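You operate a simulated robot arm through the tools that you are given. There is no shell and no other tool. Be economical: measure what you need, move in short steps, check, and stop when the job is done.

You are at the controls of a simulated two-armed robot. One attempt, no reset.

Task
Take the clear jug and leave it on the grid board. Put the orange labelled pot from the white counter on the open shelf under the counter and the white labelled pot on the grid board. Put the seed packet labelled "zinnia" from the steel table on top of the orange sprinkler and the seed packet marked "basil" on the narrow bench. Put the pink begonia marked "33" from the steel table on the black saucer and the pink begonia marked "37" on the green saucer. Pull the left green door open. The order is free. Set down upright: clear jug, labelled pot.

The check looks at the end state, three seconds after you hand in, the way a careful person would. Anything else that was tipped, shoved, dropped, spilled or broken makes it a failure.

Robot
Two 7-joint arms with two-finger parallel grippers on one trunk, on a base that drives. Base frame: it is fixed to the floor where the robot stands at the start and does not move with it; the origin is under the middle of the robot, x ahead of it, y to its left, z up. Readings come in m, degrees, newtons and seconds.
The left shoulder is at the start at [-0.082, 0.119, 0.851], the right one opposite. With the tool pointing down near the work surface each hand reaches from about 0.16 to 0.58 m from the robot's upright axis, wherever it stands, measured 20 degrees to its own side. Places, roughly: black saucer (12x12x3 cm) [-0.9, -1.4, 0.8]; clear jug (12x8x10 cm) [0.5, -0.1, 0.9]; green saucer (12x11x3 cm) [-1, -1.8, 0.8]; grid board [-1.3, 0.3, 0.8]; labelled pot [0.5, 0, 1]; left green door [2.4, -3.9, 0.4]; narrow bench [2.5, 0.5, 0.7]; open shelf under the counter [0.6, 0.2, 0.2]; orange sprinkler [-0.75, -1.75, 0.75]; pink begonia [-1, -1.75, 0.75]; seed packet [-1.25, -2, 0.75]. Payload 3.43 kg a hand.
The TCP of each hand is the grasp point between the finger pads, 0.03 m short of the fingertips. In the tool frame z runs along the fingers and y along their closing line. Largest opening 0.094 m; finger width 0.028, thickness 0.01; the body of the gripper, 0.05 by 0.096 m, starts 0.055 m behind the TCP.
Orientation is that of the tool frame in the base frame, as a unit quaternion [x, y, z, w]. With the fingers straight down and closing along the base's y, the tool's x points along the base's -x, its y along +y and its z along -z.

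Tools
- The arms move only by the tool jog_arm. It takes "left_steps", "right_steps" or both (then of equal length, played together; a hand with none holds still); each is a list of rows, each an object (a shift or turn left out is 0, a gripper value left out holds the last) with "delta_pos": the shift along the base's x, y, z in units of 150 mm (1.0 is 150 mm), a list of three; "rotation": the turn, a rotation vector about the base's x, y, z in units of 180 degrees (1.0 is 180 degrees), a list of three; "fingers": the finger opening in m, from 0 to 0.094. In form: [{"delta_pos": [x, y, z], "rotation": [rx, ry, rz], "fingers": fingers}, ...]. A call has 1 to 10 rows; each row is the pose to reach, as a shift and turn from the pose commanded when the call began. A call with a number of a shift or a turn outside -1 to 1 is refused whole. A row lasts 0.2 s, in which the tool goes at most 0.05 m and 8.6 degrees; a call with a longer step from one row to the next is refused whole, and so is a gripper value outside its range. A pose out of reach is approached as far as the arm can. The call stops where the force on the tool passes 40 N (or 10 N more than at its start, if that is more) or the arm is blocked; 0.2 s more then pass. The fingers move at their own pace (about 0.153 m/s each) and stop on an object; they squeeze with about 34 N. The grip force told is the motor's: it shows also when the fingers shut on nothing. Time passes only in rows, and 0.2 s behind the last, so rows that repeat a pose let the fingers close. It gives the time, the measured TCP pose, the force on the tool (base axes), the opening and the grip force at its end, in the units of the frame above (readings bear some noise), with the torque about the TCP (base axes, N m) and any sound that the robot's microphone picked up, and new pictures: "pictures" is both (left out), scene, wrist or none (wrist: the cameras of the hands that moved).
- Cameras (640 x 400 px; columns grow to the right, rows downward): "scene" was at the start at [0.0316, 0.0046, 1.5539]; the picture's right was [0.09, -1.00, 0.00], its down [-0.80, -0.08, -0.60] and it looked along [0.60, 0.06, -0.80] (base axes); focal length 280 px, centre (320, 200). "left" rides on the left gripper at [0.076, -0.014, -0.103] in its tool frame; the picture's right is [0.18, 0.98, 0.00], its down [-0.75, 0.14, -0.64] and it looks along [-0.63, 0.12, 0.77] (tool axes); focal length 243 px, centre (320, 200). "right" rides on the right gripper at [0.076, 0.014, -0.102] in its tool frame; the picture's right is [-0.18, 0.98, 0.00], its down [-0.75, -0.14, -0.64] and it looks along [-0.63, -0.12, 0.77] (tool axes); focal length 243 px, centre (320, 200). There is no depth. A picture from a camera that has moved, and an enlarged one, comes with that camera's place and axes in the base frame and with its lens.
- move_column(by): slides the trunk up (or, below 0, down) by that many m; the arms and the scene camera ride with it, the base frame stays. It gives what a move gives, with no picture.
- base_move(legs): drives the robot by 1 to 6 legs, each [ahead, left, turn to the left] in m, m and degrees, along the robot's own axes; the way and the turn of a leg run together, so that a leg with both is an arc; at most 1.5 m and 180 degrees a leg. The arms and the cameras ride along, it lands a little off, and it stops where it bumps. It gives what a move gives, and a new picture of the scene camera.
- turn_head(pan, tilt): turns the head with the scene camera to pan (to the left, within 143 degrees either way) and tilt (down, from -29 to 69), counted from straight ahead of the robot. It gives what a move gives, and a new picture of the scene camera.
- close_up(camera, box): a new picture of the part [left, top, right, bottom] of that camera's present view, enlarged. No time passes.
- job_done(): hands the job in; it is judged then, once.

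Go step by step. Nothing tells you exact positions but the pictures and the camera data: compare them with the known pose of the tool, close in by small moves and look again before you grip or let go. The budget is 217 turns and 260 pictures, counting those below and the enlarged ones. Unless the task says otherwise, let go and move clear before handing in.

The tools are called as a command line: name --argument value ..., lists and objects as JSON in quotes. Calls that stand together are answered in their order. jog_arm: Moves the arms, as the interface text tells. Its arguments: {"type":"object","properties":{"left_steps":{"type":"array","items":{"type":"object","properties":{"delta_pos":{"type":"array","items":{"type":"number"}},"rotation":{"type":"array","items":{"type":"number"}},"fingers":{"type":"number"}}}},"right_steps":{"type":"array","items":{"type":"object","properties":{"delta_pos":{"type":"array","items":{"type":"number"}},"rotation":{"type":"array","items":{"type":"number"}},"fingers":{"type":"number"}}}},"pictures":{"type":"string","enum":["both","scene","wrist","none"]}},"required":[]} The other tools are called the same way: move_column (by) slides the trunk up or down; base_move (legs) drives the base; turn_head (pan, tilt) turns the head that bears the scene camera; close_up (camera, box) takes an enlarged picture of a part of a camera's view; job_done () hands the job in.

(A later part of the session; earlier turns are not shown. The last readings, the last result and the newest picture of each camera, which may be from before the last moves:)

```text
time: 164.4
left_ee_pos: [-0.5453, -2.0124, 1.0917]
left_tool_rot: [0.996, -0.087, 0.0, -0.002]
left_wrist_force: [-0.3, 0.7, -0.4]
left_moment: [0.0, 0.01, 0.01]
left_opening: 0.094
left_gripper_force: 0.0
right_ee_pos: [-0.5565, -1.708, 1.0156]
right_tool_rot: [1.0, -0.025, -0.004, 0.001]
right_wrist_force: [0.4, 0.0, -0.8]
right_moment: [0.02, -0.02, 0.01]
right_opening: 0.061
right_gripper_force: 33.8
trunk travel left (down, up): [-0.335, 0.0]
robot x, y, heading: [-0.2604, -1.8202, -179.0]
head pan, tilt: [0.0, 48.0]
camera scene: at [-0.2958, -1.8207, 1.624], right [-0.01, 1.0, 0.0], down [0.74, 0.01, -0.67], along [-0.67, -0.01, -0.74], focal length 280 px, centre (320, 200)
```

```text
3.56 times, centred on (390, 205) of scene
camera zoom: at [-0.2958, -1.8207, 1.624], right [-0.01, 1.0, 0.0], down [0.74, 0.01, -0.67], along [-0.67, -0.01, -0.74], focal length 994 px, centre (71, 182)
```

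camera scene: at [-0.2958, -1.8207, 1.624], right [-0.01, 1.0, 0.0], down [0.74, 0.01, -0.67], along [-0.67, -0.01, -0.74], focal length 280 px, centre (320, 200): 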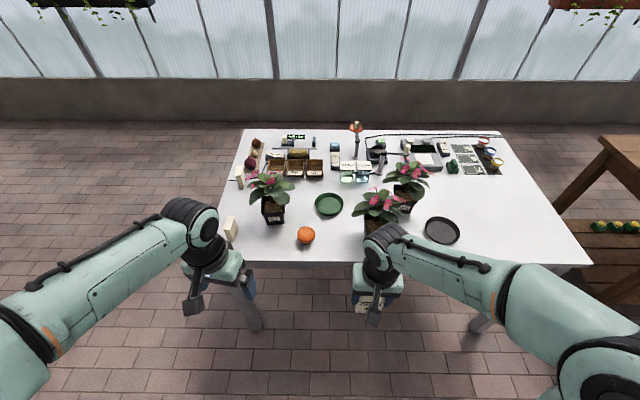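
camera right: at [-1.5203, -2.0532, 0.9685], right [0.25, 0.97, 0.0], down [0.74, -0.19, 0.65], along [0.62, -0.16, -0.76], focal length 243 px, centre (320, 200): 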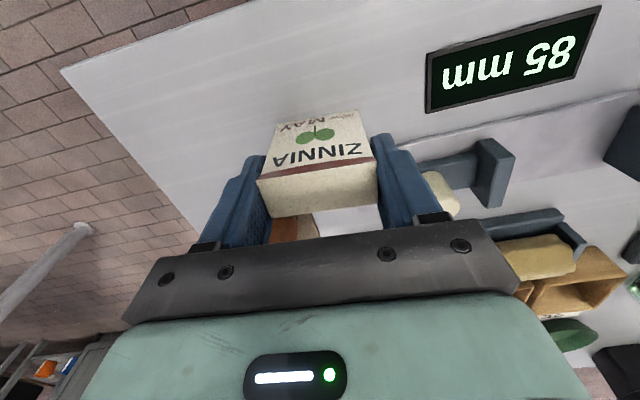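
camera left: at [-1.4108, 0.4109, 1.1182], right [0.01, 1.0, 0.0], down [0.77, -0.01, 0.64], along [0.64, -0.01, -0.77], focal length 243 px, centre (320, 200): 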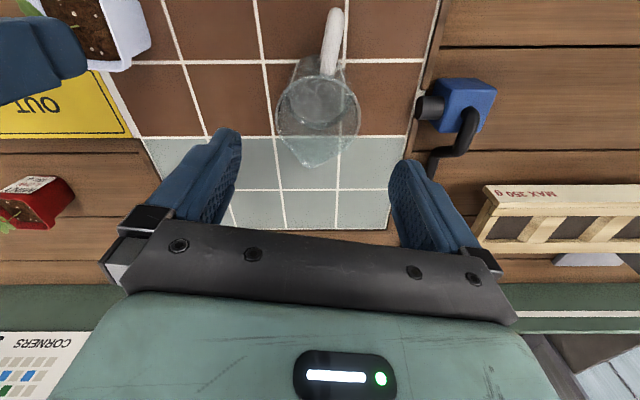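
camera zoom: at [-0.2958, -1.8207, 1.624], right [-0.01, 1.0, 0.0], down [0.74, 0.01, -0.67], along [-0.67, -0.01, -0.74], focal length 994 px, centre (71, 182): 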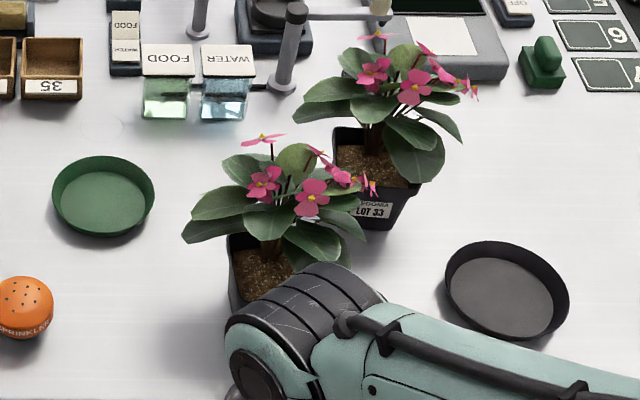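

Lot 37 is the left plant, lot 33 the rear one; two candidate packets stand at the left edge. Check left wrist camera.

close_up --camera "left" --box '[0, 0, 640, 400]'

close_up --camera "right" --box '[0, 0, 640, 400]'

```text
1.00 times, centred on (320, 200) of left (not enlarged: the box is as wide or as high as the picture)
camera zoom: at [-0.4676, -2.0115, 1.1938], right [0.01, -1.0, 0.0], down [-0.77, -0.01, 0.64], along [-0.64, -0.01, -0.77], focal length 243 px, centre (320, 200)
```

zoom: 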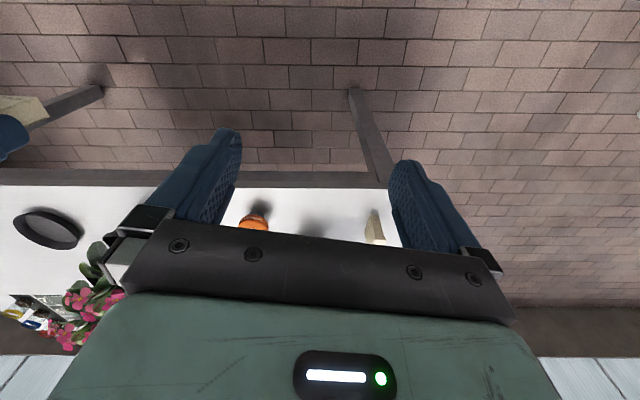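

```text
1.00 times, centred on (320, 200) of right (not enlarged: the box is as wide or as high as the picture)
camera zoom: at [-0.4816, -1.7251, 1.1177], right [-0.23, -0.97, 0.0], down [-0.74, 0.18, 0.65], along [-0.63, 0.15, -0.76], focal length 243 px, centre (320, 200)
```

zoom: 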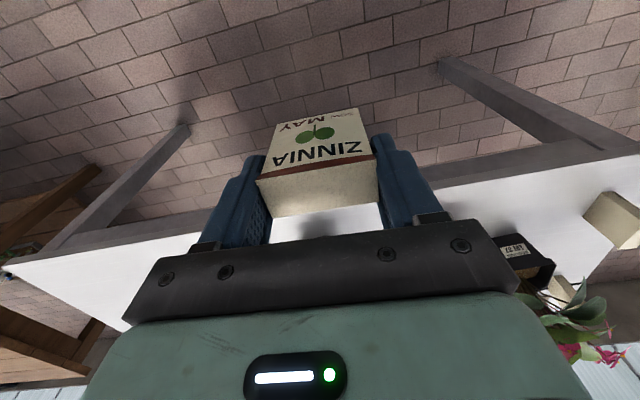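

Packet labels face −y. Slide left to read them from the table's end.

base_move --legs '[[0, 0.75, 0]]'

turn_head --pan -40 --tilt 42

close_up --camera "scene" --box '[200, 80, 440, 230]'

```text
time: 171.4
left_ee_pos: [-0.5373, -2.7568, 1.0909]
left_tool_rot: [0.996, -0.088, -0.001, 0.0]
left_wrist_force: [0.9, 0.5, 0.7]
left_moment: [0.01, 0.02, 0.01]
left_opening: 0.0941
left_gripper_force: 0.1
right_ee_pos: [-0.547, -2.4523, 1.0156]
right_tool_rot: [1.0, -0.027, -0.003, 0.001]
right_wrist_force: [-0.2, 0.0, -0.4]
right_moment: [-0.01, 0.01, -0.02]
right_opening: 0.0608
right_gripper_force: 34.0
trunk travel left (down, up): [-0.335, 0.0]
robot x, y, heading: [-0.2589, -2.5643, -179.3]
head pan, tilt: [0.0, 48.0]
camera scene: at [-0.287, -2.5665, 1.624], right [-0.01, 1.0, 0.0], down [0.74, 0.01, -0.67], along [-0.67, -0.01, -0.74], focal length 280 px, centre (320, 200)
```

scene: 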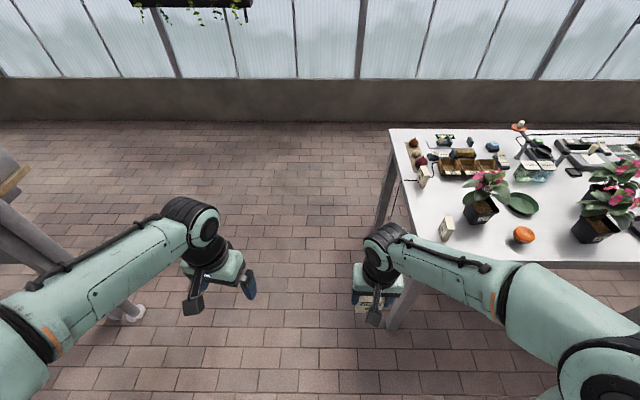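

```text
time: 172.5
left_ee_pos: [-0.5376, -2.757, 1.0912]
left_tool_rot: [0.996, -0.088, 0.002, -0.001]
left_wrist_force: [-0.8, 0.6, 0.4]
left_moment: [0.0, -0.01, -0.03]
left_opening: 0.0941
left_gripper_force: 0.1
right_ee_pos: [-0.5485, -2.452, 1.016]
right_tool_rot: [1.0, -0.026, -0.003, 0.001]
right_wrist_force: [0.0, -0.3, -0.2]
right_moment: [0.04, 0.03, 0.03]
right_opening: 0.061
right_gripper_force: 34.4
trunk travel left (down, up): [-0.335, 0.0]
robot x, y, heading: [-0.2549, -2.5639, -179.5]
head pan, tilt: [-40.0, 42.0]
camera scene: at [-0.2728, -2.5127, 1.6325], right [0.63, 0.77, 0.0], down [0.52, -0.42, -0.74], along [-0.57, 0.47, -0.67], focal length 280 px, centre (320, 200)
```

scene: 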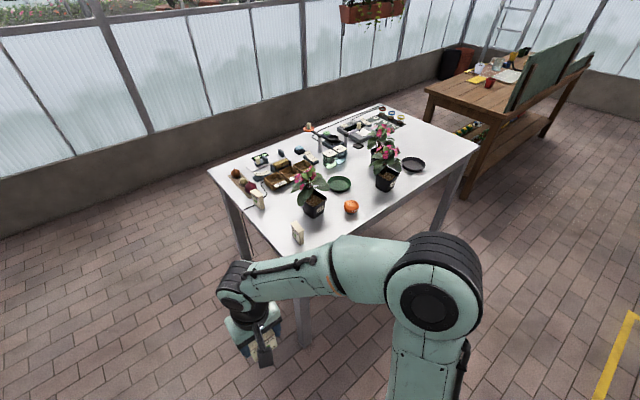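

```text
2.67 times, centred on (320, 155) of scene
camera zoom: at [-0.2728, -2.5127, 1.6325], right [0.63, 0.77, 0.0], down [0.52, -0.42, -0.74], along [-0.57, 0.47, -0.67], focal length 746 px, centre (320, 320)
```

zoom: 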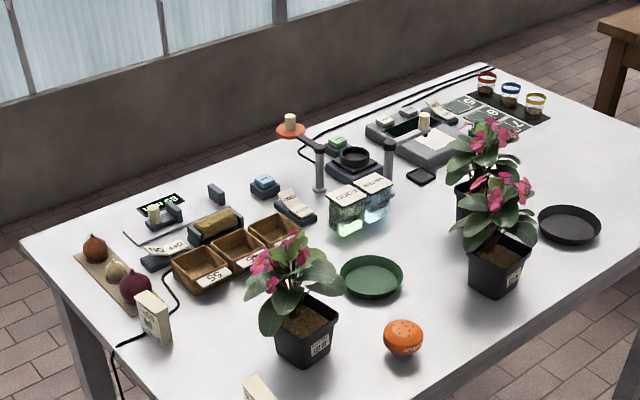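

close_up --camera "scene" --box '[240, 180, 380, 260]'

close_up --camera "scene" --box '[235, 180, 285, 215]'

close_up --camera "scene" --box '[280, 210, 330, 250]'

```text
4.57 times, centred on (310, 220) of scene
camera zoom: at [-0.2728, -2.5127, 1.6325], right [0.63, 0.77, 0.0], down [0.52, -0.42, -0.74], along [-0.57, 0.47, -0.67], focal length 1278 px, centre (366, 109)
```

zoom: 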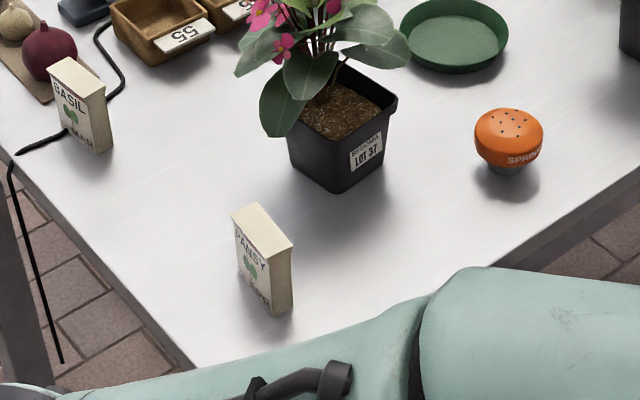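

```text
11.43 times, centred on (260, 198) of scene
camera zoom: at [-0.2728, -2.5127, 1.6325], right [0.63, 0.77, 0.0], down [0.52, -0.42, -0.74], along [-0.57, 0.47, -0.67], focal length 3195 px, centre (1006, 229)
```

zoom: 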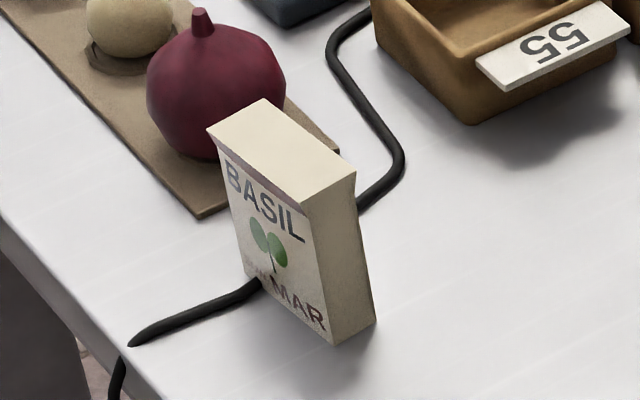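

```text
10.00 times, centred on (305, 230) of scene
camera zoom: at [-0.2728, -2.5127, 1.6325], right [0.63, 0.77, 0.0], down [0.52, -0.42, -0.74], along [-0.57, 0.47, -0.67], focal length 2796 px, centre (470, -100)
```

zoom: 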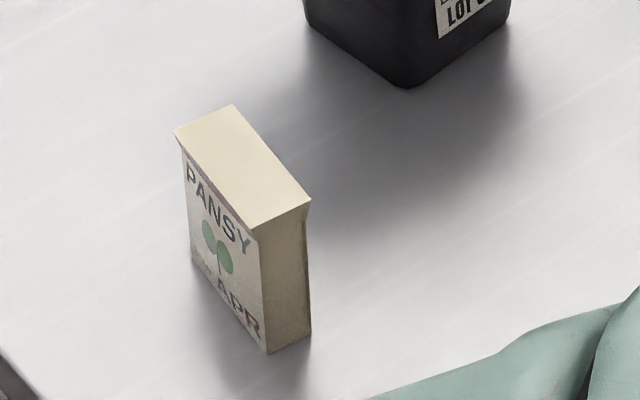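

"Basil" is the rear packet (by the red onion); the front one is "Pansy", a decoy. Now go back in front of the sprinkler (≈(-0.844,-1.876), top ≈0.855) and pitch the right hand so the zinnia packet can be laid flat on it.

base_move --legs '[[-0.03, -0.545, -0.5]]'

jog_arm --right_steps '[{"rotation": [0, 0.045, 0]}, {"rotation": [0, 0.09, 0]}, {"rotation": [0, 0.135, 0]}, {"rotation": [0, 0.18, 0]}, {"rotation": [0, 0.225, 0]}, {"rotation": [0, 0.27, 0]}, {"rotation": [0, 0.315, 0]}, {"rotation": [0, 0.36, 0]}, {"rotation": [0, 0.405, 0]}, {"rotation": [0, 0.45, 0]}]' --pictures "none"

turn_head --pan -10 --tilt 48

```text
time: 177.7
left_ee_pos: [-0.5109, -2.2103, 1.0911]
left_tool_rot: [0.995, -0.097, 0.001, 0.0]
left_wrist_force: [-1.3, -0.1, 0.1]
left_moment: [0.03, -0.01, -0.02]
left_opening: 0.0938
left_gripper_force: 0.0
right_ee_pos: [-0.518, -1.9054, 1.0156]
right_tool_rot: [0.999, -0.034, -0.003, 0.001]
right_wrist_force: [-0.1, 0.2, -1.0]
right_moment: [0.0, 0.0, -0.01]
right_opening: 0.0608
right_gripper_force: 33.7
trunk travel left (down, up): [-0.335, 0.0]
robot x, y, heading: [-0.2255, -2.0176, 179.8]
head pan, tilt: [-40.0, 42.0]
camera scene: at [-0.2434, -1.969, 1.6325], right [0.65, 0.76, 0.0], down [0.51, -0.43, -0.74], along [-0.57, 0.48, -0.67], focal length 280 px, centre (320, 200)
```

scene: 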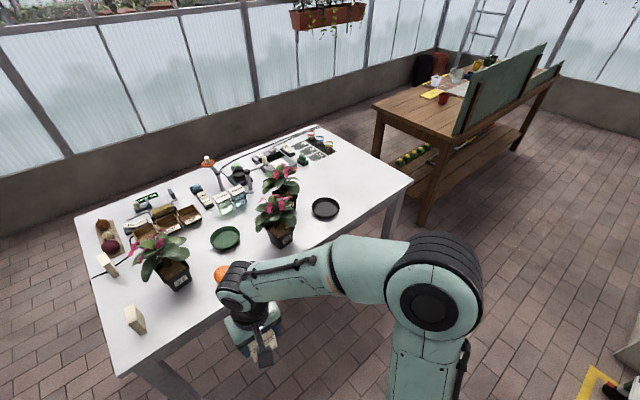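

```text
time: 179.9
left_ee_pos: [-0.5136, -2.2113, 1.0913]
left_tool_rot: [0.995, -0.096, 0.001, -0.001]
left_wrist_force: [0.2, 0.4, -0.1]
left_moment: [0.01, -0.03, 0.0]
left_opening: 0.094
left_gripper_force: 0.0
right_ee_pos: [-0.6172, -1.9793, 1.0029]
right_tool_rot: [0.758, -0.025, -0.651, 0.024]
right_wrist_force: [0.2, 0.4, 0.0]
right_moment: [-0.01, 0.0, 0.04]
right_opening: 0.0612
right_gripper_force: 34.6
right hand out of reach, approached as far as the arm can: row 5, 6, 7, 8, 9, 10
trunk travel left (down, up): [-0.335, 0.0]
robot x, y, heading: [-0.2247, -2.0213, 179.3]
head pan, tilt: [-40.0, 42.0]
```

```text
time: 180.9
left_ee_pos: [-0.5116, -2.2093, 1.0904]
left_tool_rot: [0.995, -0.097, 0.001, 0.0]
left_wrist_force: [-0.3, -0.2, -0.7]
left_moment: [0.01, -0.02, -0.01]
left_opening: 0.0939
left_gripper_force: 0.1
right_ee_pos: [-0.6165, -1.9765, 1.0015]
right_tool_rot: [0.759, -0.025, -0.651, 0.023]
right_wrist_force: [0.0, 0.8, 0.0]
right_moment: [-0.01, 0.0, -0.01]
right_opening: 0.0608
right_gripper_force: 34.6
trunk travel left (down, up): [-0.335, 0.0]
robot x, y, heading: [-0.2247, -2.0201, 179.6]
head pan, tilt: [-10.0, 48.0]
camera scene: at [-0.2572, -2.009, 1.624], right [0.18, 0.98, 0.0], down [0.73, -0.13, -0.67], along [-0.66, 0.12, -0.74], focal length 280 px, centre (320, 200)
```

scene: 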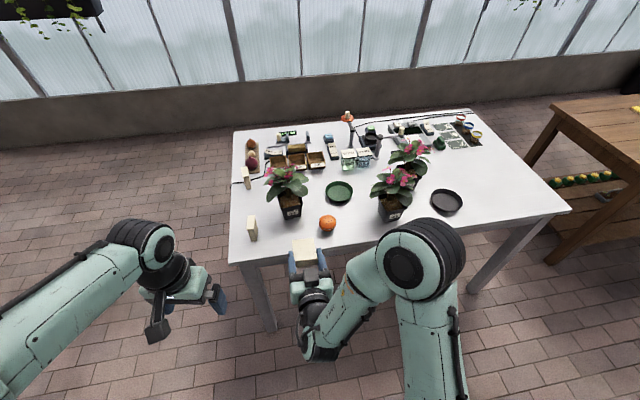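

The hand pitches well. Move further out to where it's reachable and complete the pitch.

jog_arm --right_steps '[{"delta_pos": [-0.3, 0.05, 0]}, {"delta_pos": [-0.6, 0.1, 0]}, {"delta_pos": [-0.9, 0.15, 0], "rotation": [0, 0.025, 0]}, {"delta_pos": [-1, 0.19, 0], "rotation": [0, 0.05, 0]}, {"delta_pos": [-1, 0.19, 0], "rotation": [0, 0.05, 0]}]' --pictures "scene"

```text
time: 182.1
left_ee_pos: [-0.5121, -2.2089, 1.0923]
left_tool_rot: [0.995, -0.096, 0.001, 0.0]
left_wrist_force: [-0.1, 0.1, -1.0]
left_moment: [0.0, 0.0, -0.01]
left_opening: 0.0939
left_gripper_force: 0.0
right_ee_pos: [-0.7656, -1.9498, 1.0044]
right_tool_rot: [-0.705, 0.025, 0.708, -0.023]
right_wrist_force: [-0.1, 1.2, 0.3]
right_moment: [0.0, -0.01, 0.04]
right_opening: 0.0608
right_gripper_force: 34.0
trunk travel left (down, up): [-0.335, 0.0]
robot x, y, heading: [-0.2253, -2.0194, 179.8]
head pan, tilt: [-10.0, 48.0]
camera scene: at [-0.2572, -2.0076, 1.624], right [0.18, 0.98, 0.0], down [0.73, -0.13, -0.67], along [-0.66, 0.12, -0.74], focal length 280 px, centre (320, 200)
```

scene: 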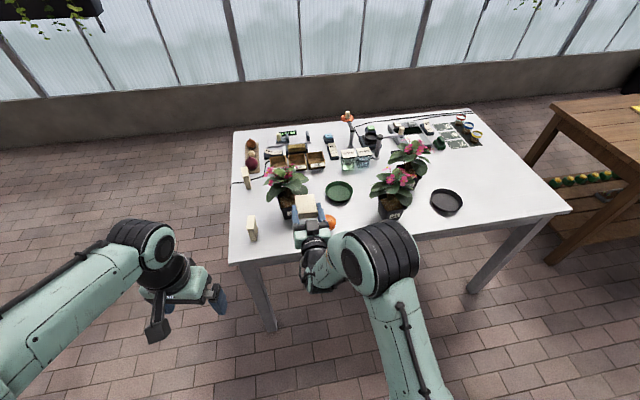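

Hand is level now. Shift sideways (+y) away from the plant to line up with the sprinkler.

jog_arm --right_steps '[{"delta_pos": [0.1, 0.25, 0]}, {"delta_pos": [0.1, 0.49, 0]}, {"delta_pos": [-0.1, 0.49, -0.1]}, {"delta_pos": [-0.1, 0.49, -0.2]}]' --pictures "both"

close_up --camera "scene" --box '[260, 170, 400, 260]'

```text
time: 183.1
left_ee_pos: [-0.5117, -2.2084, 1.0921]
left_tool_rot: [0.995, -0.096, 0.001, 0.0]
left_wrist_force: [-0.4, -0.1, -0.2]
left_moment: [-0.01, 0.06, 0.02]
left_opening: 0.0937
left_gripper_force: 0.1
right_ee_pos: [-0.7772, -1.9333, 0.9856]
right_tool_rot: [0.708, -0.037, -0.705, 0.007]
right_wrist_force: [0.1, -0.3, -0.5]
right_moment: [-0.02, -0.03, 0.05]
right_opening: 0.0609
right_gripper_force: 33.6
right hand out of reach, approached as far as the arm can: row 1, 2, 3, 4
trunk travel left (down, up): [-0.335, 0.0]
robot x, y, heading: [-0.2251, -2.0237, 179.7]
head pan, tilt: [-10.0, 48.0]
camera scene: at [-0.2569, -2.0089, 1.624], right [0.18, 0.98, 0.0], down [0.73, -0.13, -0.67], along [-0.66, 0.12, -0.74], focal length 280 px, centre (320, 200)
camera right: at [-0.6748, -1.9563, 0.9101], right [-0.04, -0.97, 0.24], down [0.65, 0.16, 0.75], along [-0.76, 0.19, 0.62], focal length 243 px, centre (320, 200)
```

scene: 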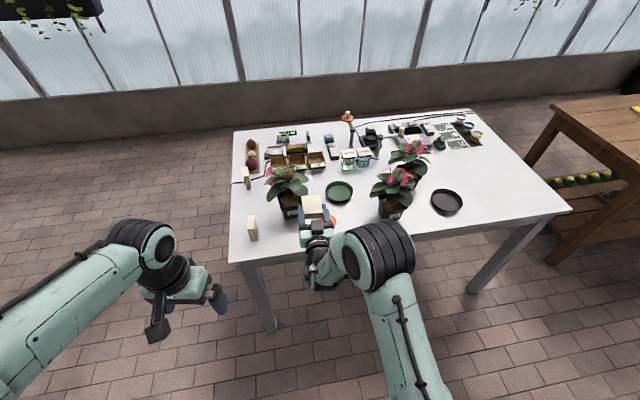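
right: 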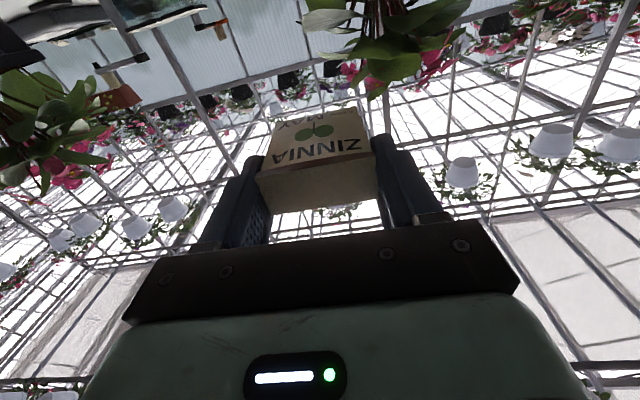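

```text
4.44 times, centred on (330, 215) of scene
camera zoom: at [-0.2569, -2.0089, 1.624], right [0.18, 0.98, 0.0], down [0.73, -0.13, -0.67], along [-0.66, 0.12, -0.74], focal length 1242 px, centre (276, 133)
```

zoom: 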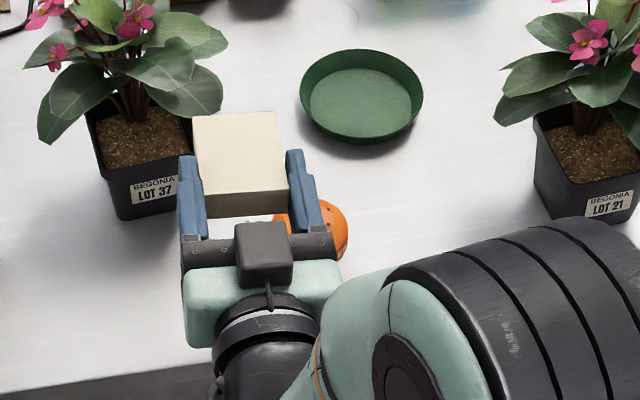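

The arm is limited sideways here, so shift the base instead.

base_move --legs '[[0.02, -0.06, 0]]'

close_up --camera "scene" --box '[260, 170, 400, 260]'

```text
time: 184.3
left_ee_pos: [-0.5311, -2.1496, 1.0906]
left_tool_rot: [0.995, -0.095, 0.002, -0.001]
left_wrist_force: [0.2, -0.2, 0.2]
left_moment: [0.02, 0.03, 0.01]
left_opening: 0.0939
left_gripper_force: 0.1
right_ee_pos: [-0.796, -1.8743, 0.985]
right_tool_rot: [0.708, -0.036, -0.705, 0.007]
right_wrist_force: [0.3, -0.9, -0.1]
right_moment: [0.01, -0.03, -0.01]
right_opening: 0.061
right_gripper_force: 34.4
trunk travel left (down, up): [-0.335, 0.0]
robot x, y, heading: [-0.249, -1.9583, 179.9]
head pan, tilt: [-10.0, 48.0]
camera scene: at [-0.2767, -1.9497, 1.624], right [0.18, 0.98, 0.0], down [0.73, -0.13, -0.67], along [-0.66, 0.12, -0.74], focal length 280 px, centre (320, 200)
```

scene: 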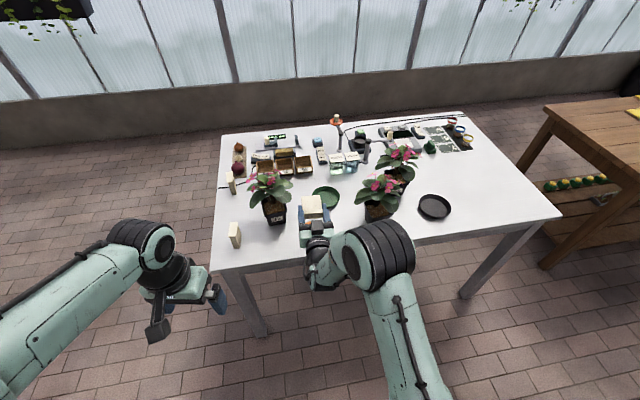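

```text
4.44 times, centred on (330, 215) of scene
camera zoom: at [-0.2767, -1.9497, 1.624], right [0.18, 0.98, 0.0], down [0.73, -0.13, -0.67], along [-0.66, 0.12, -0.74], focal length 1242 px, centre (276, 133)
```

zoom: 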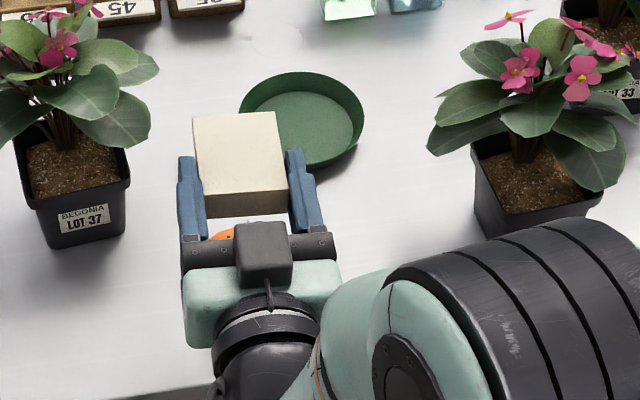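

Sprinkler lies as computed. Lower to just above it and check the pose.

jog_arm --right_steps '[{"delta_pos": [-0.05, -0.01, -0.2]}, {"delta_pos": [-0.093, -0.01, -0.4]}, {"delta_pos": [-0.093, -0.01, -0.6]}, {"delta_pos": [-0.093, -0.01, -0.6]}]' --pictures "none"

close_up --camera "scene" --box '[260, 170, 400, 260]'

```text
time: 185.3
left_ee_pos: [-0.5308, -2.15, 1.0903]
left_tool_rot: [0.995, -0.096, 0.0, 0.0]
left_wrist_force: [-0.1, 0.5, 0.1]
left_moment: [0.02, 0.02, 0.0]
left_opening: 0.0938
left_gripper_force: 0.0
right_ee_pos: [-0.8098, -1.888, 0.898]
right_tool_rot: [0.708, -0.039, -0.705, 0.002]
right_wrist_force: [0.6, 1.0, -0.4]
right_moment: [-0.02, 0.01, 0.01]
right_opening: 0.0613
right_gripper_force: 33.5
right hand out of reach, approached as far as the arm can: row 2, 3, 4
trunk travel left (down, up): [-0.335, 0.0]
robot x, y, heading: [-0.2445, -1.9633, 179.8]
head pan, tilt: [-10.0, 48.0]
```

```text
4.44 times, centred on (330, 215) of scene
camera zoom: at [-0.2766, -1.9496, 1.624], right [0.18, 0.98, 0.0], down [0.73, -0.13, -0.67], along [-0.66, 0.12, -0.74], focal length 1242 px, centre (276, 133)
```

zoom: 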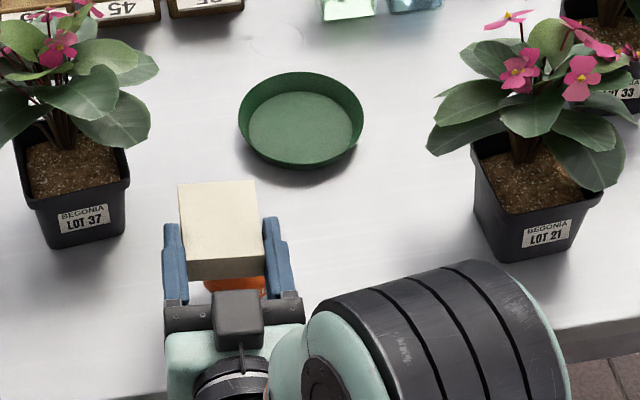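

Off by 1.2 cm in y; nudge the base, then descend with the trunk so the hand pose is kept.

base_move --legs '[[0.0, -0.013, 0]]'

move_column --by -0.015

close_up --camera "scene" --box '[260, 170, 400, 260]'

```text
time: 186.1
left_ee_pos: [-0.5304, -2.1387, 1.0909]
left_tool_rot: [0.995, -0.096, 0.001, -0.001]
left_wrist_force: [-0.9, -0.1, -0.1]
left_moment: [-0.03, -0.01, -0.01]
left_opening: 0.0941
left_gripper_force: 0.0
right_ee_pos: [-0.8088, -1.8755, 0.8974]
right_tool_rot: [0.708, -0.039, -0.705, 0.003]
right_wrist_force: [-0.6, -0.2, 0.2]
right_moment: [0.04, 0.02, 0.01]
right_opening: 0.0607
right_gripper_force: 34.4
trunk travel left (down, up): [-0.335, 0.0]
robot x, y, heading: [-0.2453, -1.9501, 179.8]
head pan, tilt: [-10.0, 48.0]
camera scene: at [-0.2767, -1.9376, 1.624], right [0.18, 0.98, 0.0], down [0.73, -0.13, -0.67], along [-0.66, 0.12, -0.74], focal length 280 px, centre (320, 200)
```

scene: 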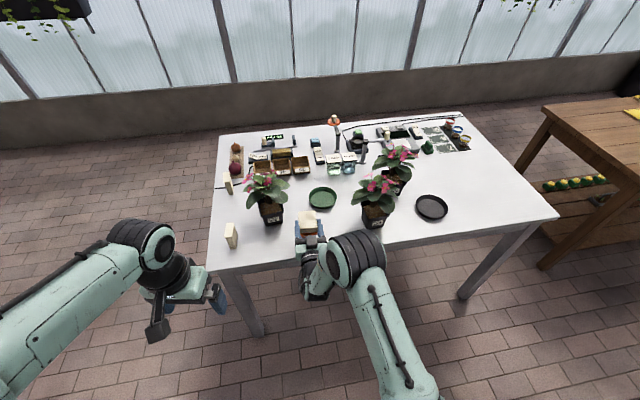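

```text
time: 186.7
left_ee_pos: [-0.5312, -2.1381, 1.0771]
left_tool_rot: [0.995, -0.096, 0.001, 0.0]
left_wrist_force: [0.3, 0.7, 0.0]
left_moment: [0.0, 0.0, -0.02]
left_opening: 0.0939
left_gripper_force: 0.1
right_ee_pos: [-0.8103, -1.8753, 0.883]
right_tool_rot: [0.708, -0.038, -0.705, 0.001]
right_wrist_force: [-0.7, -0.2, -1.5]
right_moment: [0.0, 0.0, -0.03]
right_opening: 0.0612
right_gripper_force: 34.2
trunk travel left (down, up): [-0.32, 0.015]
robot x, y, heading: [-0.2474, -1.9521, 179.9]
head pan, tilt: [-10.0, 48.0]
```

```text
4.44 times, centred on (330, 215) of scene
camera zoom: at [-0.2773, -1.9366, 1.6099], right [0.18, 0.98, 0.0], down [0.73, -0.13, -0.67], along [-0.66, 0.12, -0.74], focal length 1242 px, centre (276, 133)
```

zoom: 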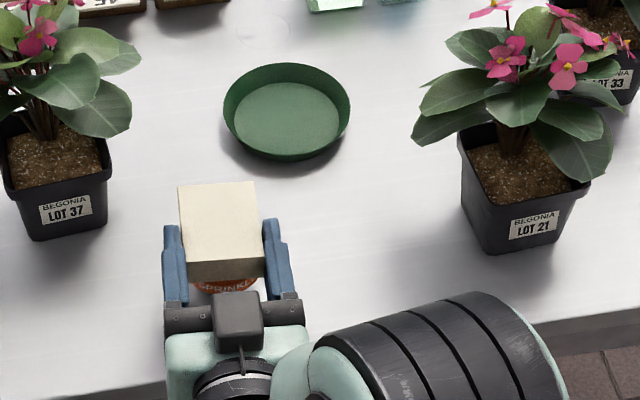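

Well centred over the sprinkler. Lower the trunk in small steps until contact.

move_column --by -0.008

move_column --by -0.004

close_up --camera "scene" --box '[285, 200, 345, 250]'

```text
time: 187.3
left_ee_pos: [-0.5298, -2.1372, 1.0683]
left_tool_rot: [0.995, -0.097, 0.001, -0.001]
left_wrist_force: [-1.0, 0.8, -0.9]
left_moment: [-0.01, 0.0, 0.02]
left_opening: 0.0941
left_gripper_force: 0.1
right_ee_pos: [-0.809, -1.8766, 0.8751]
right_tool_rot: [0.709, -0.038, -0.705, 0.002]
right_wrist_force: [0.2, -0.7, -0.4]
right_moment: [0.0, -0.01, 0.01]
right_opening: 0.061
right_gripper_force: 33.9
trunk travel left (down, up): [-0.312, 0.023]
robot x, y, heading: [-0.2468, -1.9471, 179.8]
head pan, tilt: [-10.0, 48.0]
```

```text
time: 187.8
left_ee_pos: [-0.5312, -2.1385, 1.0646]
left_tool_rot: [0.995, -0.096, 0.001, 0.0]
left_wrist_force: [0.2, -1.2, 0.4]
left_moment: [0.01, -0.05, -0.04]
left_opening: 0.0941
left_gripper_force: 0.0
right_ee_pos: [-0.8099, -1.8764, 0.8713]
right_tool_rot: [0.708, -0.038, -0.705, 0.001]
right_wrist_force: [-0.4, -0.7, 2.8]
right_moment: [-0.01, 0.07, 0.0]
right_opening: 0.0609
right_gripper_force: 34.1
trunk travel left (down, up): [-0.308, 0.027]
robot x, y, heading: [-0.2495, -1.9495, 179.9]
head pan, tilt: [-10.0, 48.0]
```

```text
8.00 times, centred on (315, 225) of scene
camera zoom: at [-0.2768, -1.937, 1.5974], right [0.18, 0.98, 0.0], down [0.73, -0.13, -0.67], along [-0.66, 0.12, -0.74], focal length 2236 px, centre (360, 0)
```

zoom: 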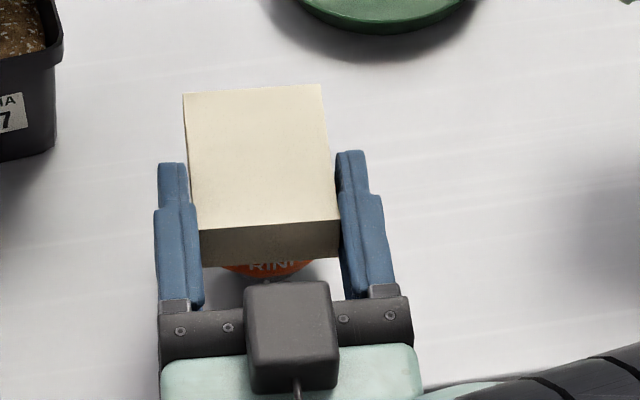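

Contact made (≈3 N). Open slowly and look.

jog_arm --right_steps '[{"fingers": 0.063}, {"fingers": 0.066}, {"fingers": 0.07}, {"fingers": 0.08}, {"fingers": 0.094}, {"fingers": 0.094}]' --pictures "none"

close_up --camera "scene" --box '[285, 200, 345, 250]'

```text
time: 189.2
left_ee_pos: [-0.531, -2.1363, 1.0659]
left_tool_rot: [0.995, -0.096, 0.001, -0.001]
left_wrist_force: [0.0, -0.3, 0.1]
left_moment: [-0.01, -0.02, 0.0]
left_opening: 0.0939
left_gripper_force: 0.0
right_ee_pos: [-0.8108, -1.8764, 0.8716]
right_tool_rot: [0.708, -0.038, -0.705, 0.002]
right_wrist_force: [0.7, -0.4, 0.5]
right_moment: [0.01, 0.0, 0.01]
right_opening: 0.0937
right_gripper_force: 0.2
trunk travel left (down, up): [-0.308, 0.027]
robot x, y, heading: [-0.2496, -1.9471, 179.9]
head pan, tilt: [-10.0, 48.0]
```

```text
8.00 times, centred on (315, 225) of scene
camera zoom: at [-0.2771, -1.937, 1.5975], right [0.18, 0.98, 0.0], down [0.73, -0.13, -0.67], along [-0.66, 0.12, -0.74], focal length 2236 px, centre (360, 0)
```

zoom: 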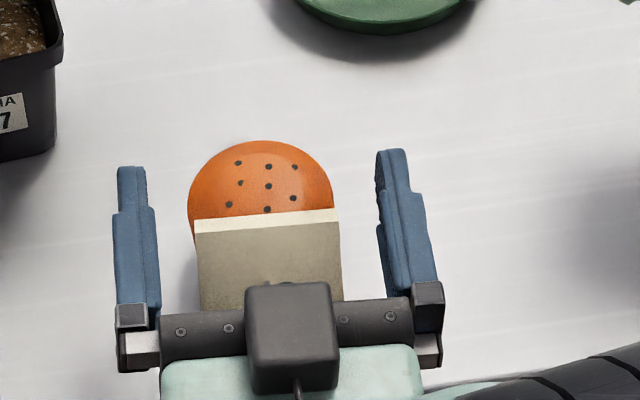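

The packet slid back and tipped against the gripper: it was about 1 cm too far toward me on the domed top. It's still between the fingers, so re-grip it at once.

jog_arm --right_steps '[{"fingers": 0.075}, {"fingers": 0.065}, {"fingers": 0.05}, {"fingers": 0.04}, {"fingers": 0.04}]' --pictures "wrist"

close_up --camera "scene" --box '[285, 200, 345, 250]'

```text
time: 190.4
left_ee_pos: [-0.5305, -2.1378, 1.064]
left_tool_rot: [0.995, -0.096, 0.0, -0.001]
left_wrist_force: [-0.7, 0.6, -0.4]
left_moment: [0.0, 0.0, -0.01]
left_opening: 0.0942
left_gripper_force: 0.0
right_ee_pos: [-0.8097, -1.8758, 0.8715]
right_tool_rot: [0.709, -0.038, -0.705, 0.002]
right_wrist_force: [0.7, -0.4, 0.5]
right_moment: [0.0, -0.04, 0.01]
right_opening: 0.0607
right_gripper_force: 34.0
trunk travel left (down, up): [-0.308, 0.027]
robot x, y, heading: [-0.2436, -1.9508, 179.8]
head pan, tilt: [-10.0, 48.0]
camera right: at [-0.708, -1.8997, 0.796], right [-0.05, -0.97, 0.24], down [0.65, 0.15, 0.75], along [-0.76, 0.19, 0.62], focal length 243 px, centre (320, 200)
```

right: 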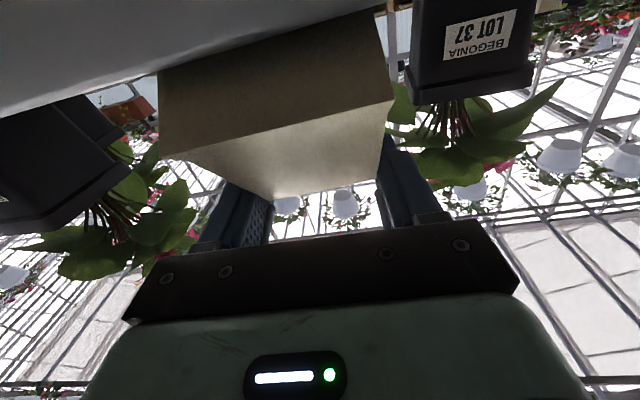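

```text
8.00 times, centred on (315, 225) of scene
camera zoom: at [-0.2771, -1.937, 1.5975], right [0.18, 0.98, 0.0], down [0.73, -0.13, -0.67], along [-0.66, 0.12, -0.74], focal length 2236 px, centre (360, 0)
```

zoom: 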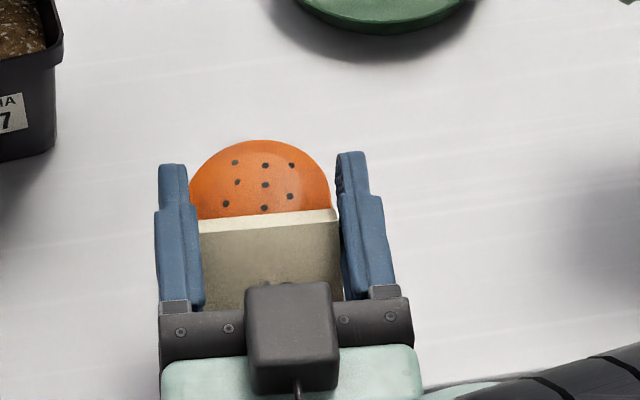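

Re-gripped. Lift clear and inspect how the packet sits.

move_column --by 0.027

jog_arm --right_steps '[{"delta_pos": [0, 0, 0.3]}, {"delta_pos": [0, 0, 0.6]}, {"delta_pos": [0, 0, 0.9]}, {"delta_pos": [0, 0, 0.9]}]' --pictures "wrist"

close_up --camera "scene" --box '[260, 170, 400, 260]'

```text
time: 191.2
left_ee_pos: [-0.531, -2.139, 1.0921]
left_tool_rot: [0.995, -0.096, 0.0, -0.001]
left_wrist_force: [-0.3, -0.1, 1.4]
left_moment: [-0.02, -0.01, 0.0]
left_opening: 0.0941
left_gripper_force: 0.1
right_ee_pos: [-0.8102, -1.8764, 0.8981]
right_tool_rot: [0.708, -0.037, -0.705, 0.001]
right_wrist_force: [0.6, -0.1, -0.7]
right_moment: [0.01, 0.03, 0.0]
right_opening: 0.061
right_gripper_force: 34.0
trunk travel left (down, up): [-0.335, 0.0]
robot x, y, heading: [-0.2453, -1.9468, 179.7]
head pan, tilt: [-10.0, 48.0]
```

```text
time: 192.2
left_ee_pos: [-0.5318, -2.1382, 1.0908]
left_tool_rot: [0.995, -0.096, 0.001, -0.001]
left_wrist_force: [0.0, 0.6, 0.1]
left_moment: [0.03, -0.04, -0.02]
left_opening: 0.0943
left_gripper_force: 0.1
right_ee_pos: [-0.8082, -1.8773, 1.0343]
right_tool_rot: [0.709, -0.038, -0.704, 0.002]
right_wrist_force: [1.3, -0.3, -1.1]
right_moment: [0.03, -0.02, 0.01]
right_opening: 0.0611
right_gripper_force: 33.7
trunk travel left (down, up): [-0.335, 0.0]
robot x, y, heading: [-0.2469, -1.9438, 179.8]
head pan, tilt: [-10.0, 48.0]
camera right: at [-0.7074, -1.9001, 0.9593], right [-0.05, -0.97, 0.24], down [0.64, 0.15, 0.75], along [-0.76, 0.19, 0.62], focal length 243 px, centre (320, 200)
```

right: 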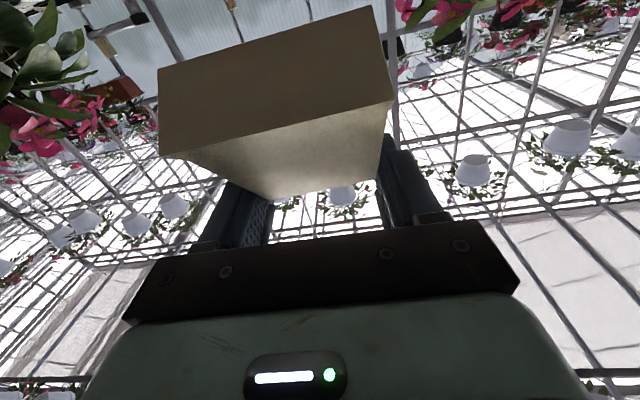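

```text
4.44 times, centred on (330, 215) of scene
camera zoom: at [-0.2773, -1.9372, 1.624], right [0.18, 0.98, 0.0], down [0.73, -0.13, -0.67], along [-0.66, 0.12, -0.74], focal length 1242 px, centre (276, 133)
```

zoom: 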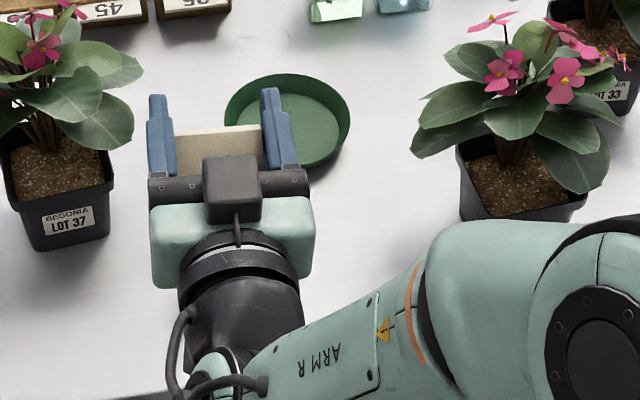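

The packet is held about 48° off the finger line. I'll pitch the hand down so the packet is level, and check.

jog_arm --right_steps '[{"rotation": [0, -0.045, 0]}, {"rotation": [0, -0.09, 0]}, {"delta_pos": [0, 0.1, 0], "rotation": [0, -0.135, 0]}, {"delta_pos": [0, 0.25, 0], "rotation": [0, -0.18, 0]}, {"delta_pos": [0, 0.45, 0], "rotation": [0, -0.225, 0]}, {"delta_pos": [0, 0.68, 0], "rotation": [0, -0.265, 0]}, {"delta_pos": [0, 0.68, 0], "rotation": [0, -0.265, 0]}]' --pictures "wrist"

close_up --camera "scene" --box '[270, 160, 410, 250]'

```text
time: 193.8
left_ee_pos: [-0.531, -2.1377, 1.0914]
left_tool_rot: [0.995, -0.096, 0.0, -0.001]
left_wrist_force: [0.8, -0.1, -0.4]
left_moment: [0.01, 0.0, 0.01]
left_opening: 0.094
left_gripper_force: 0.2
right_ee_pos: [-0.8103, -1.7745, 1.0329]
right_tool_rot: [0.933, -0.036, -0.359, -0.013]
right_wrist_force: [0.5, -0.8, -0.5]
right_moment: [0.01, -0.01, 0.0]
right_opening: 0.0608
right_gripper_force: 33.8
trunk travel left (down, up): [-0.335, 0.0]
robot x, y, heading: [-0.2463, -1.9479, 179.7]
head pan, tilt: [-10.0, 48.0]
camera right: at [-0.6862, -1.798, 1.0577], right [-0.21, -0.97, 0.12], down [-0.12, 0.15, 0.98], along [-0.97, 0.19, -0.15], focal length 243 px, centre (320, 200)
```

right: 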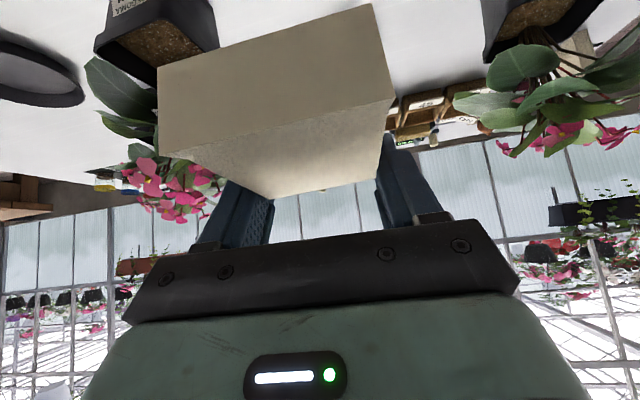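

```text
4.44 times, centred on (340, 205) of scene
camera zoom: at [-0.2766, -1.9376, 1.624], right [0.18, 0.98, 0.0], down [0.73, -0.13, -0.67], along [-0.66, 0.12, -0.74], focal length 1242 px, centre (231, 178)
```

zoom: 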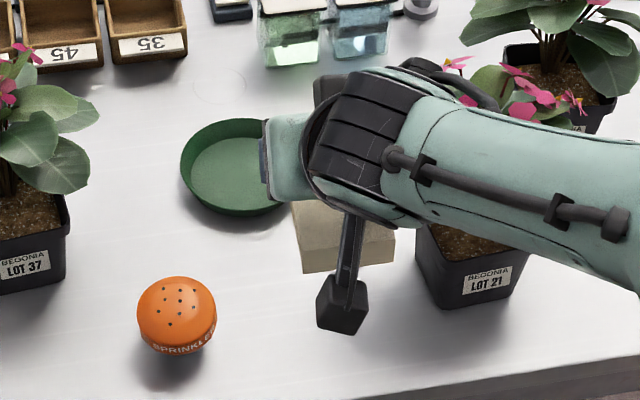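

The packet is now level, centre 2.9 cm behind the TCP, bottom 2.9 cm below. Move it over the sprinkler centre (TCP (-0.869,-1.874)) and check from above.

jog_arm --right_steps '[{"delta_pos": [-0.1, -0.2, 0]}, {"delta_pos": [-0.2, -0.45, 0]}, {"delta_pos": [-0.39, -0.663, 0]}, {"delta_pos": [-0.39, -0.663, -0.2]}, {"delta_pos": [-0.39, -0.663, -0.4]}, {"delta_pos": [-0.39, -0.663, -0.6]}, {"delta_pos": [-0.39, -0.663, -0.8]}, {"delta_pos": [-0.39, -0.663, -0.8]}]' --pictures "wrist"

close_up --camera "scene" --box '[270, 160, 410, 250]'

```text
time: 195.6
left_ee_pos: [-0.5309, -2.1375, 1.0914]
left_tool_rot: [0.995, -0.096, 0.001, 0.0]
left_wrist_force: [-0.2, 0.0, -0.2]
left_moment: [0.0, -0.01, 0.01]
left_opening: 0.094
left_gripper_force: 0.1
right_ee_pos: [-0.868, -1.8752, 0.9145]
right_tool_rot: [0.933, -0.034, -0.358, -0.012]
right_wrist_force: [-0.9, 0.4, 0.0]
right_moment: [0.0, 0.03, -0.01]
right_opening: 0.0608
right_gripper_force: 34.1
trunk travel left (down, up): [-0.335, 0.0]
robot x, y, heading: [-0.2451, -1.9492, 179.7]
head pan, tilt: [-10.0, 48.0]
camera right: at [-0.7449, -1.8974, 0.9382], right [-0.21, -0.97, 0.12], down [-0.12, 0.15, 0.98], along [-0.97, 0.19, -0.15], focal length 243 px, centre (320, 200)
```

right: 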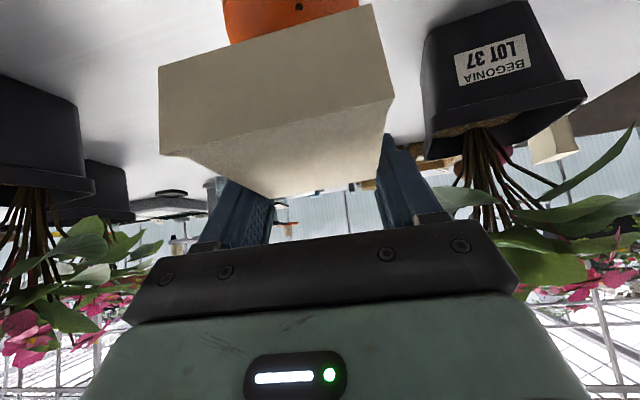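

```text
4.44 times, centred on (340, 205) of scene
camera zoom: at [-0.2766, -1.9368, 1.624], right [0.18, 0.98, 0.0], down [0.73, -0.13, -0.67], along [-0.66, 0.12, -0.74], focal length 1242 px, centre (231, 178)
```

zoom: 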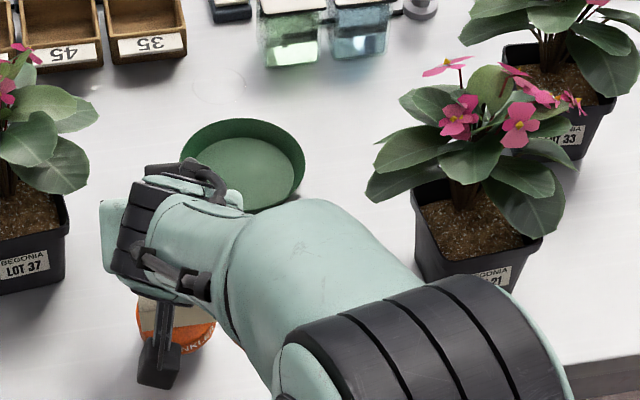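

Centred. Lower with the trunk until contact.

move_column --by -0.022

move_column --by -0.004

```text
time: 196.2
left_ee_pos: [-0.5328, -2.1393, 1.0695]
left_tool_rot: [0.995, -0.097, 0.001, -0.001]
left_wrist_force: [-0.5, -1.1, -0.4]
left_moment: [0.02, -0.04, 0.0]
left_opening: 0.0937
left_gripper_force: 0.0
right_ee_pos: [-0.8695, -1.8734, 0.8911]
right_tool_rot: [0.933, -0.035, -0.358, -0.014]
right_wrist_force: [-0.6, -0.1, -1.1]
right_moment: [0.02, -0.01, -0.01]
right_opening: 0.0612
right_gripper_force: 34.3
trunk travel left (down, up): [-0.313, 0.022]
robot x, y, heading: [-0.2487, -1.9487, 179.9]
head pan, tilt: [-10.0, 48.0]
```

```text
time: 196.8
left_ee_pos: [-0.5308, -2.1386, 1.0643]
left_tool_rot: [0.995, -0.096, 0.001, -0.001]
left_wrist_force: [0.6, 0.6, 0.7]
left_moment: [0.03, 0.0, -0.01]
left_opening: 0.0939
left_gripper_force: 0.0
right_ee_pos: [-0.8685, -1.8738, 0.8863]
right_tool_rot: [0.933, -0.035, -0.357, -0.013]
right_wrist_force: [-0.7, -0.1, -1.2]
right_moment: [0.0, -0.01, 0.03]
right_opening: 0.0614
right_gripper_force: 34.0
trunk travel left (down, up): [-0.309, 0.026]
robot x, y, heading: [-0.2428, -1.9468, 179.9]
head pan, tilt: [-10.0, 48.0]
```

move_column --by -0.003

close_up --camera "right" --box '[100, 0, 500, 250]'

```text
time: 197.3
left_ee_pos: [-0.5307, -2.1383, 1.0626]
left_tool_rot: [0.995, -0.096, 0.001, -0.001]
left_wrist_force: [0.0, -0.1, 0.3]
left_moment: [-0.01, 0.01, 0.01]
left_opening: 0.094
left_gripper_force: 0.1
right_ee_pos: [-0.8683, -1.8745, 0.8838]
right_tool_rot: [0.933, -0.035, -0.358, -0.014]
right_wrist_force: [0.3, -0.4, 0.4]
right_moment: [-0.03, -0.02, 0.0]
right_opening: 0.0609
right_gripper_force: 33.7
trunk travel left (down, up): [-0.306, 0.029]
robot x, y, heading: [-0.2441, -1.9477, 180.0]
head pan, tilt: [-10.0, 48.0]
```

```text
1.60 times, centred on (300, 125) of right
camera zoom: at [-0.7444, -1.8974, 0.9089], right [-0.21, -0.97, 0.12], down [-0.12, 0.15, 0.98], along [-0.97, 0.19, -0.15], focal length 388 px, centre (352, 320)
```

zoom: 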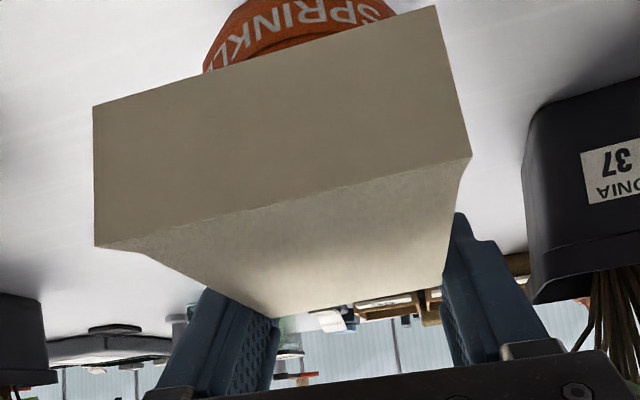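

move_column --by -0.003

```text
time: 197.8
left_ee_pos: [-0.5302, -2.1381, 1.0603]
left_tool_rot: [0.995, -0.096, 0.001, 0.0]
left_wrist_force: [0.2, -0.5, -0.3]
left_moment: [-0.04, 0.0, 0.01]
left_opening: 0.0941
left_gripper_force: 0.0
right_ee_pos: [-0.8679, -1.874, 0.8812]
right_tool_rot: [0.933, -0.035, -0.357, -0.014]
right_wrist_force: [-0.9, -0.2, -0.1]
right_moment: [-0.02, 0.02, -0.04]
right_opening: 0.0609
right_gripper_force: 33.7
trunk travel left (down, up): [-0.303, 0.032]
robot x, y, heading: [-0.2435, -1.9492, 179.8]
head pan, tilt: [-10.0, 48.0]
```

move_column --by -0.003

close_up --camera "right" --box '[100, 0, 500, 250]'

```text
time: 198.3
left_ee_pos: [-0.531, -2.138, 1.0561]
left_tool_rot: [0.995, -0.096, 0.001, -0.001]
left_wrist_force: [0.1, -0.5, -0.4]
left_moment: [0.02, 0.01, 0.02]
left_opening: 0.0939
left_gripper_force: 0.0
right_ee_pos: [-0.8674, -1.8739, 0.8772]
right_tool_rot: [0.933, -0.035, -0.359, -0.014]
right_wrist_force: [0.4, 1.1, 0.4]
right_moment: [-0.01, -0.02, -0.01]
right_opening: 0.0609
right_gripper_force: 34.2
trunk travel left (down, up): [-0.3, 0.035]
robot x, y, heading: [-0.244, -1.9465, 179.9]
head pan, tilt: [-10.0, 48.0]
```

```text
1.60 times, centred on (300, 125) of right
camera zoom: at [-0.7443, -1.8974, 0.9026], right [-0.21, -0.97, 0.12], down [-0.12, 0.15, 0.98], along [-0.97, 0.19, -0.15], focal length 388 px, centre (352, 320)
```

zoom: 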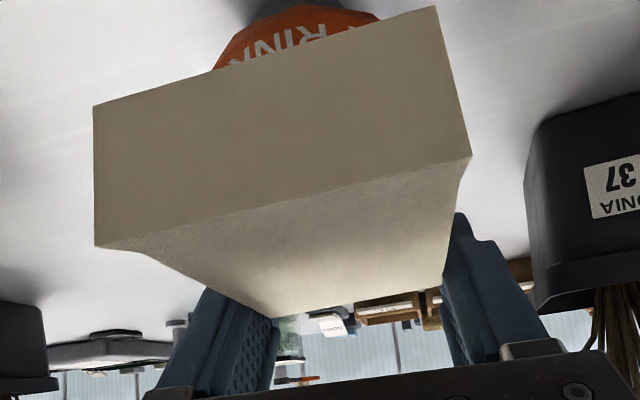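

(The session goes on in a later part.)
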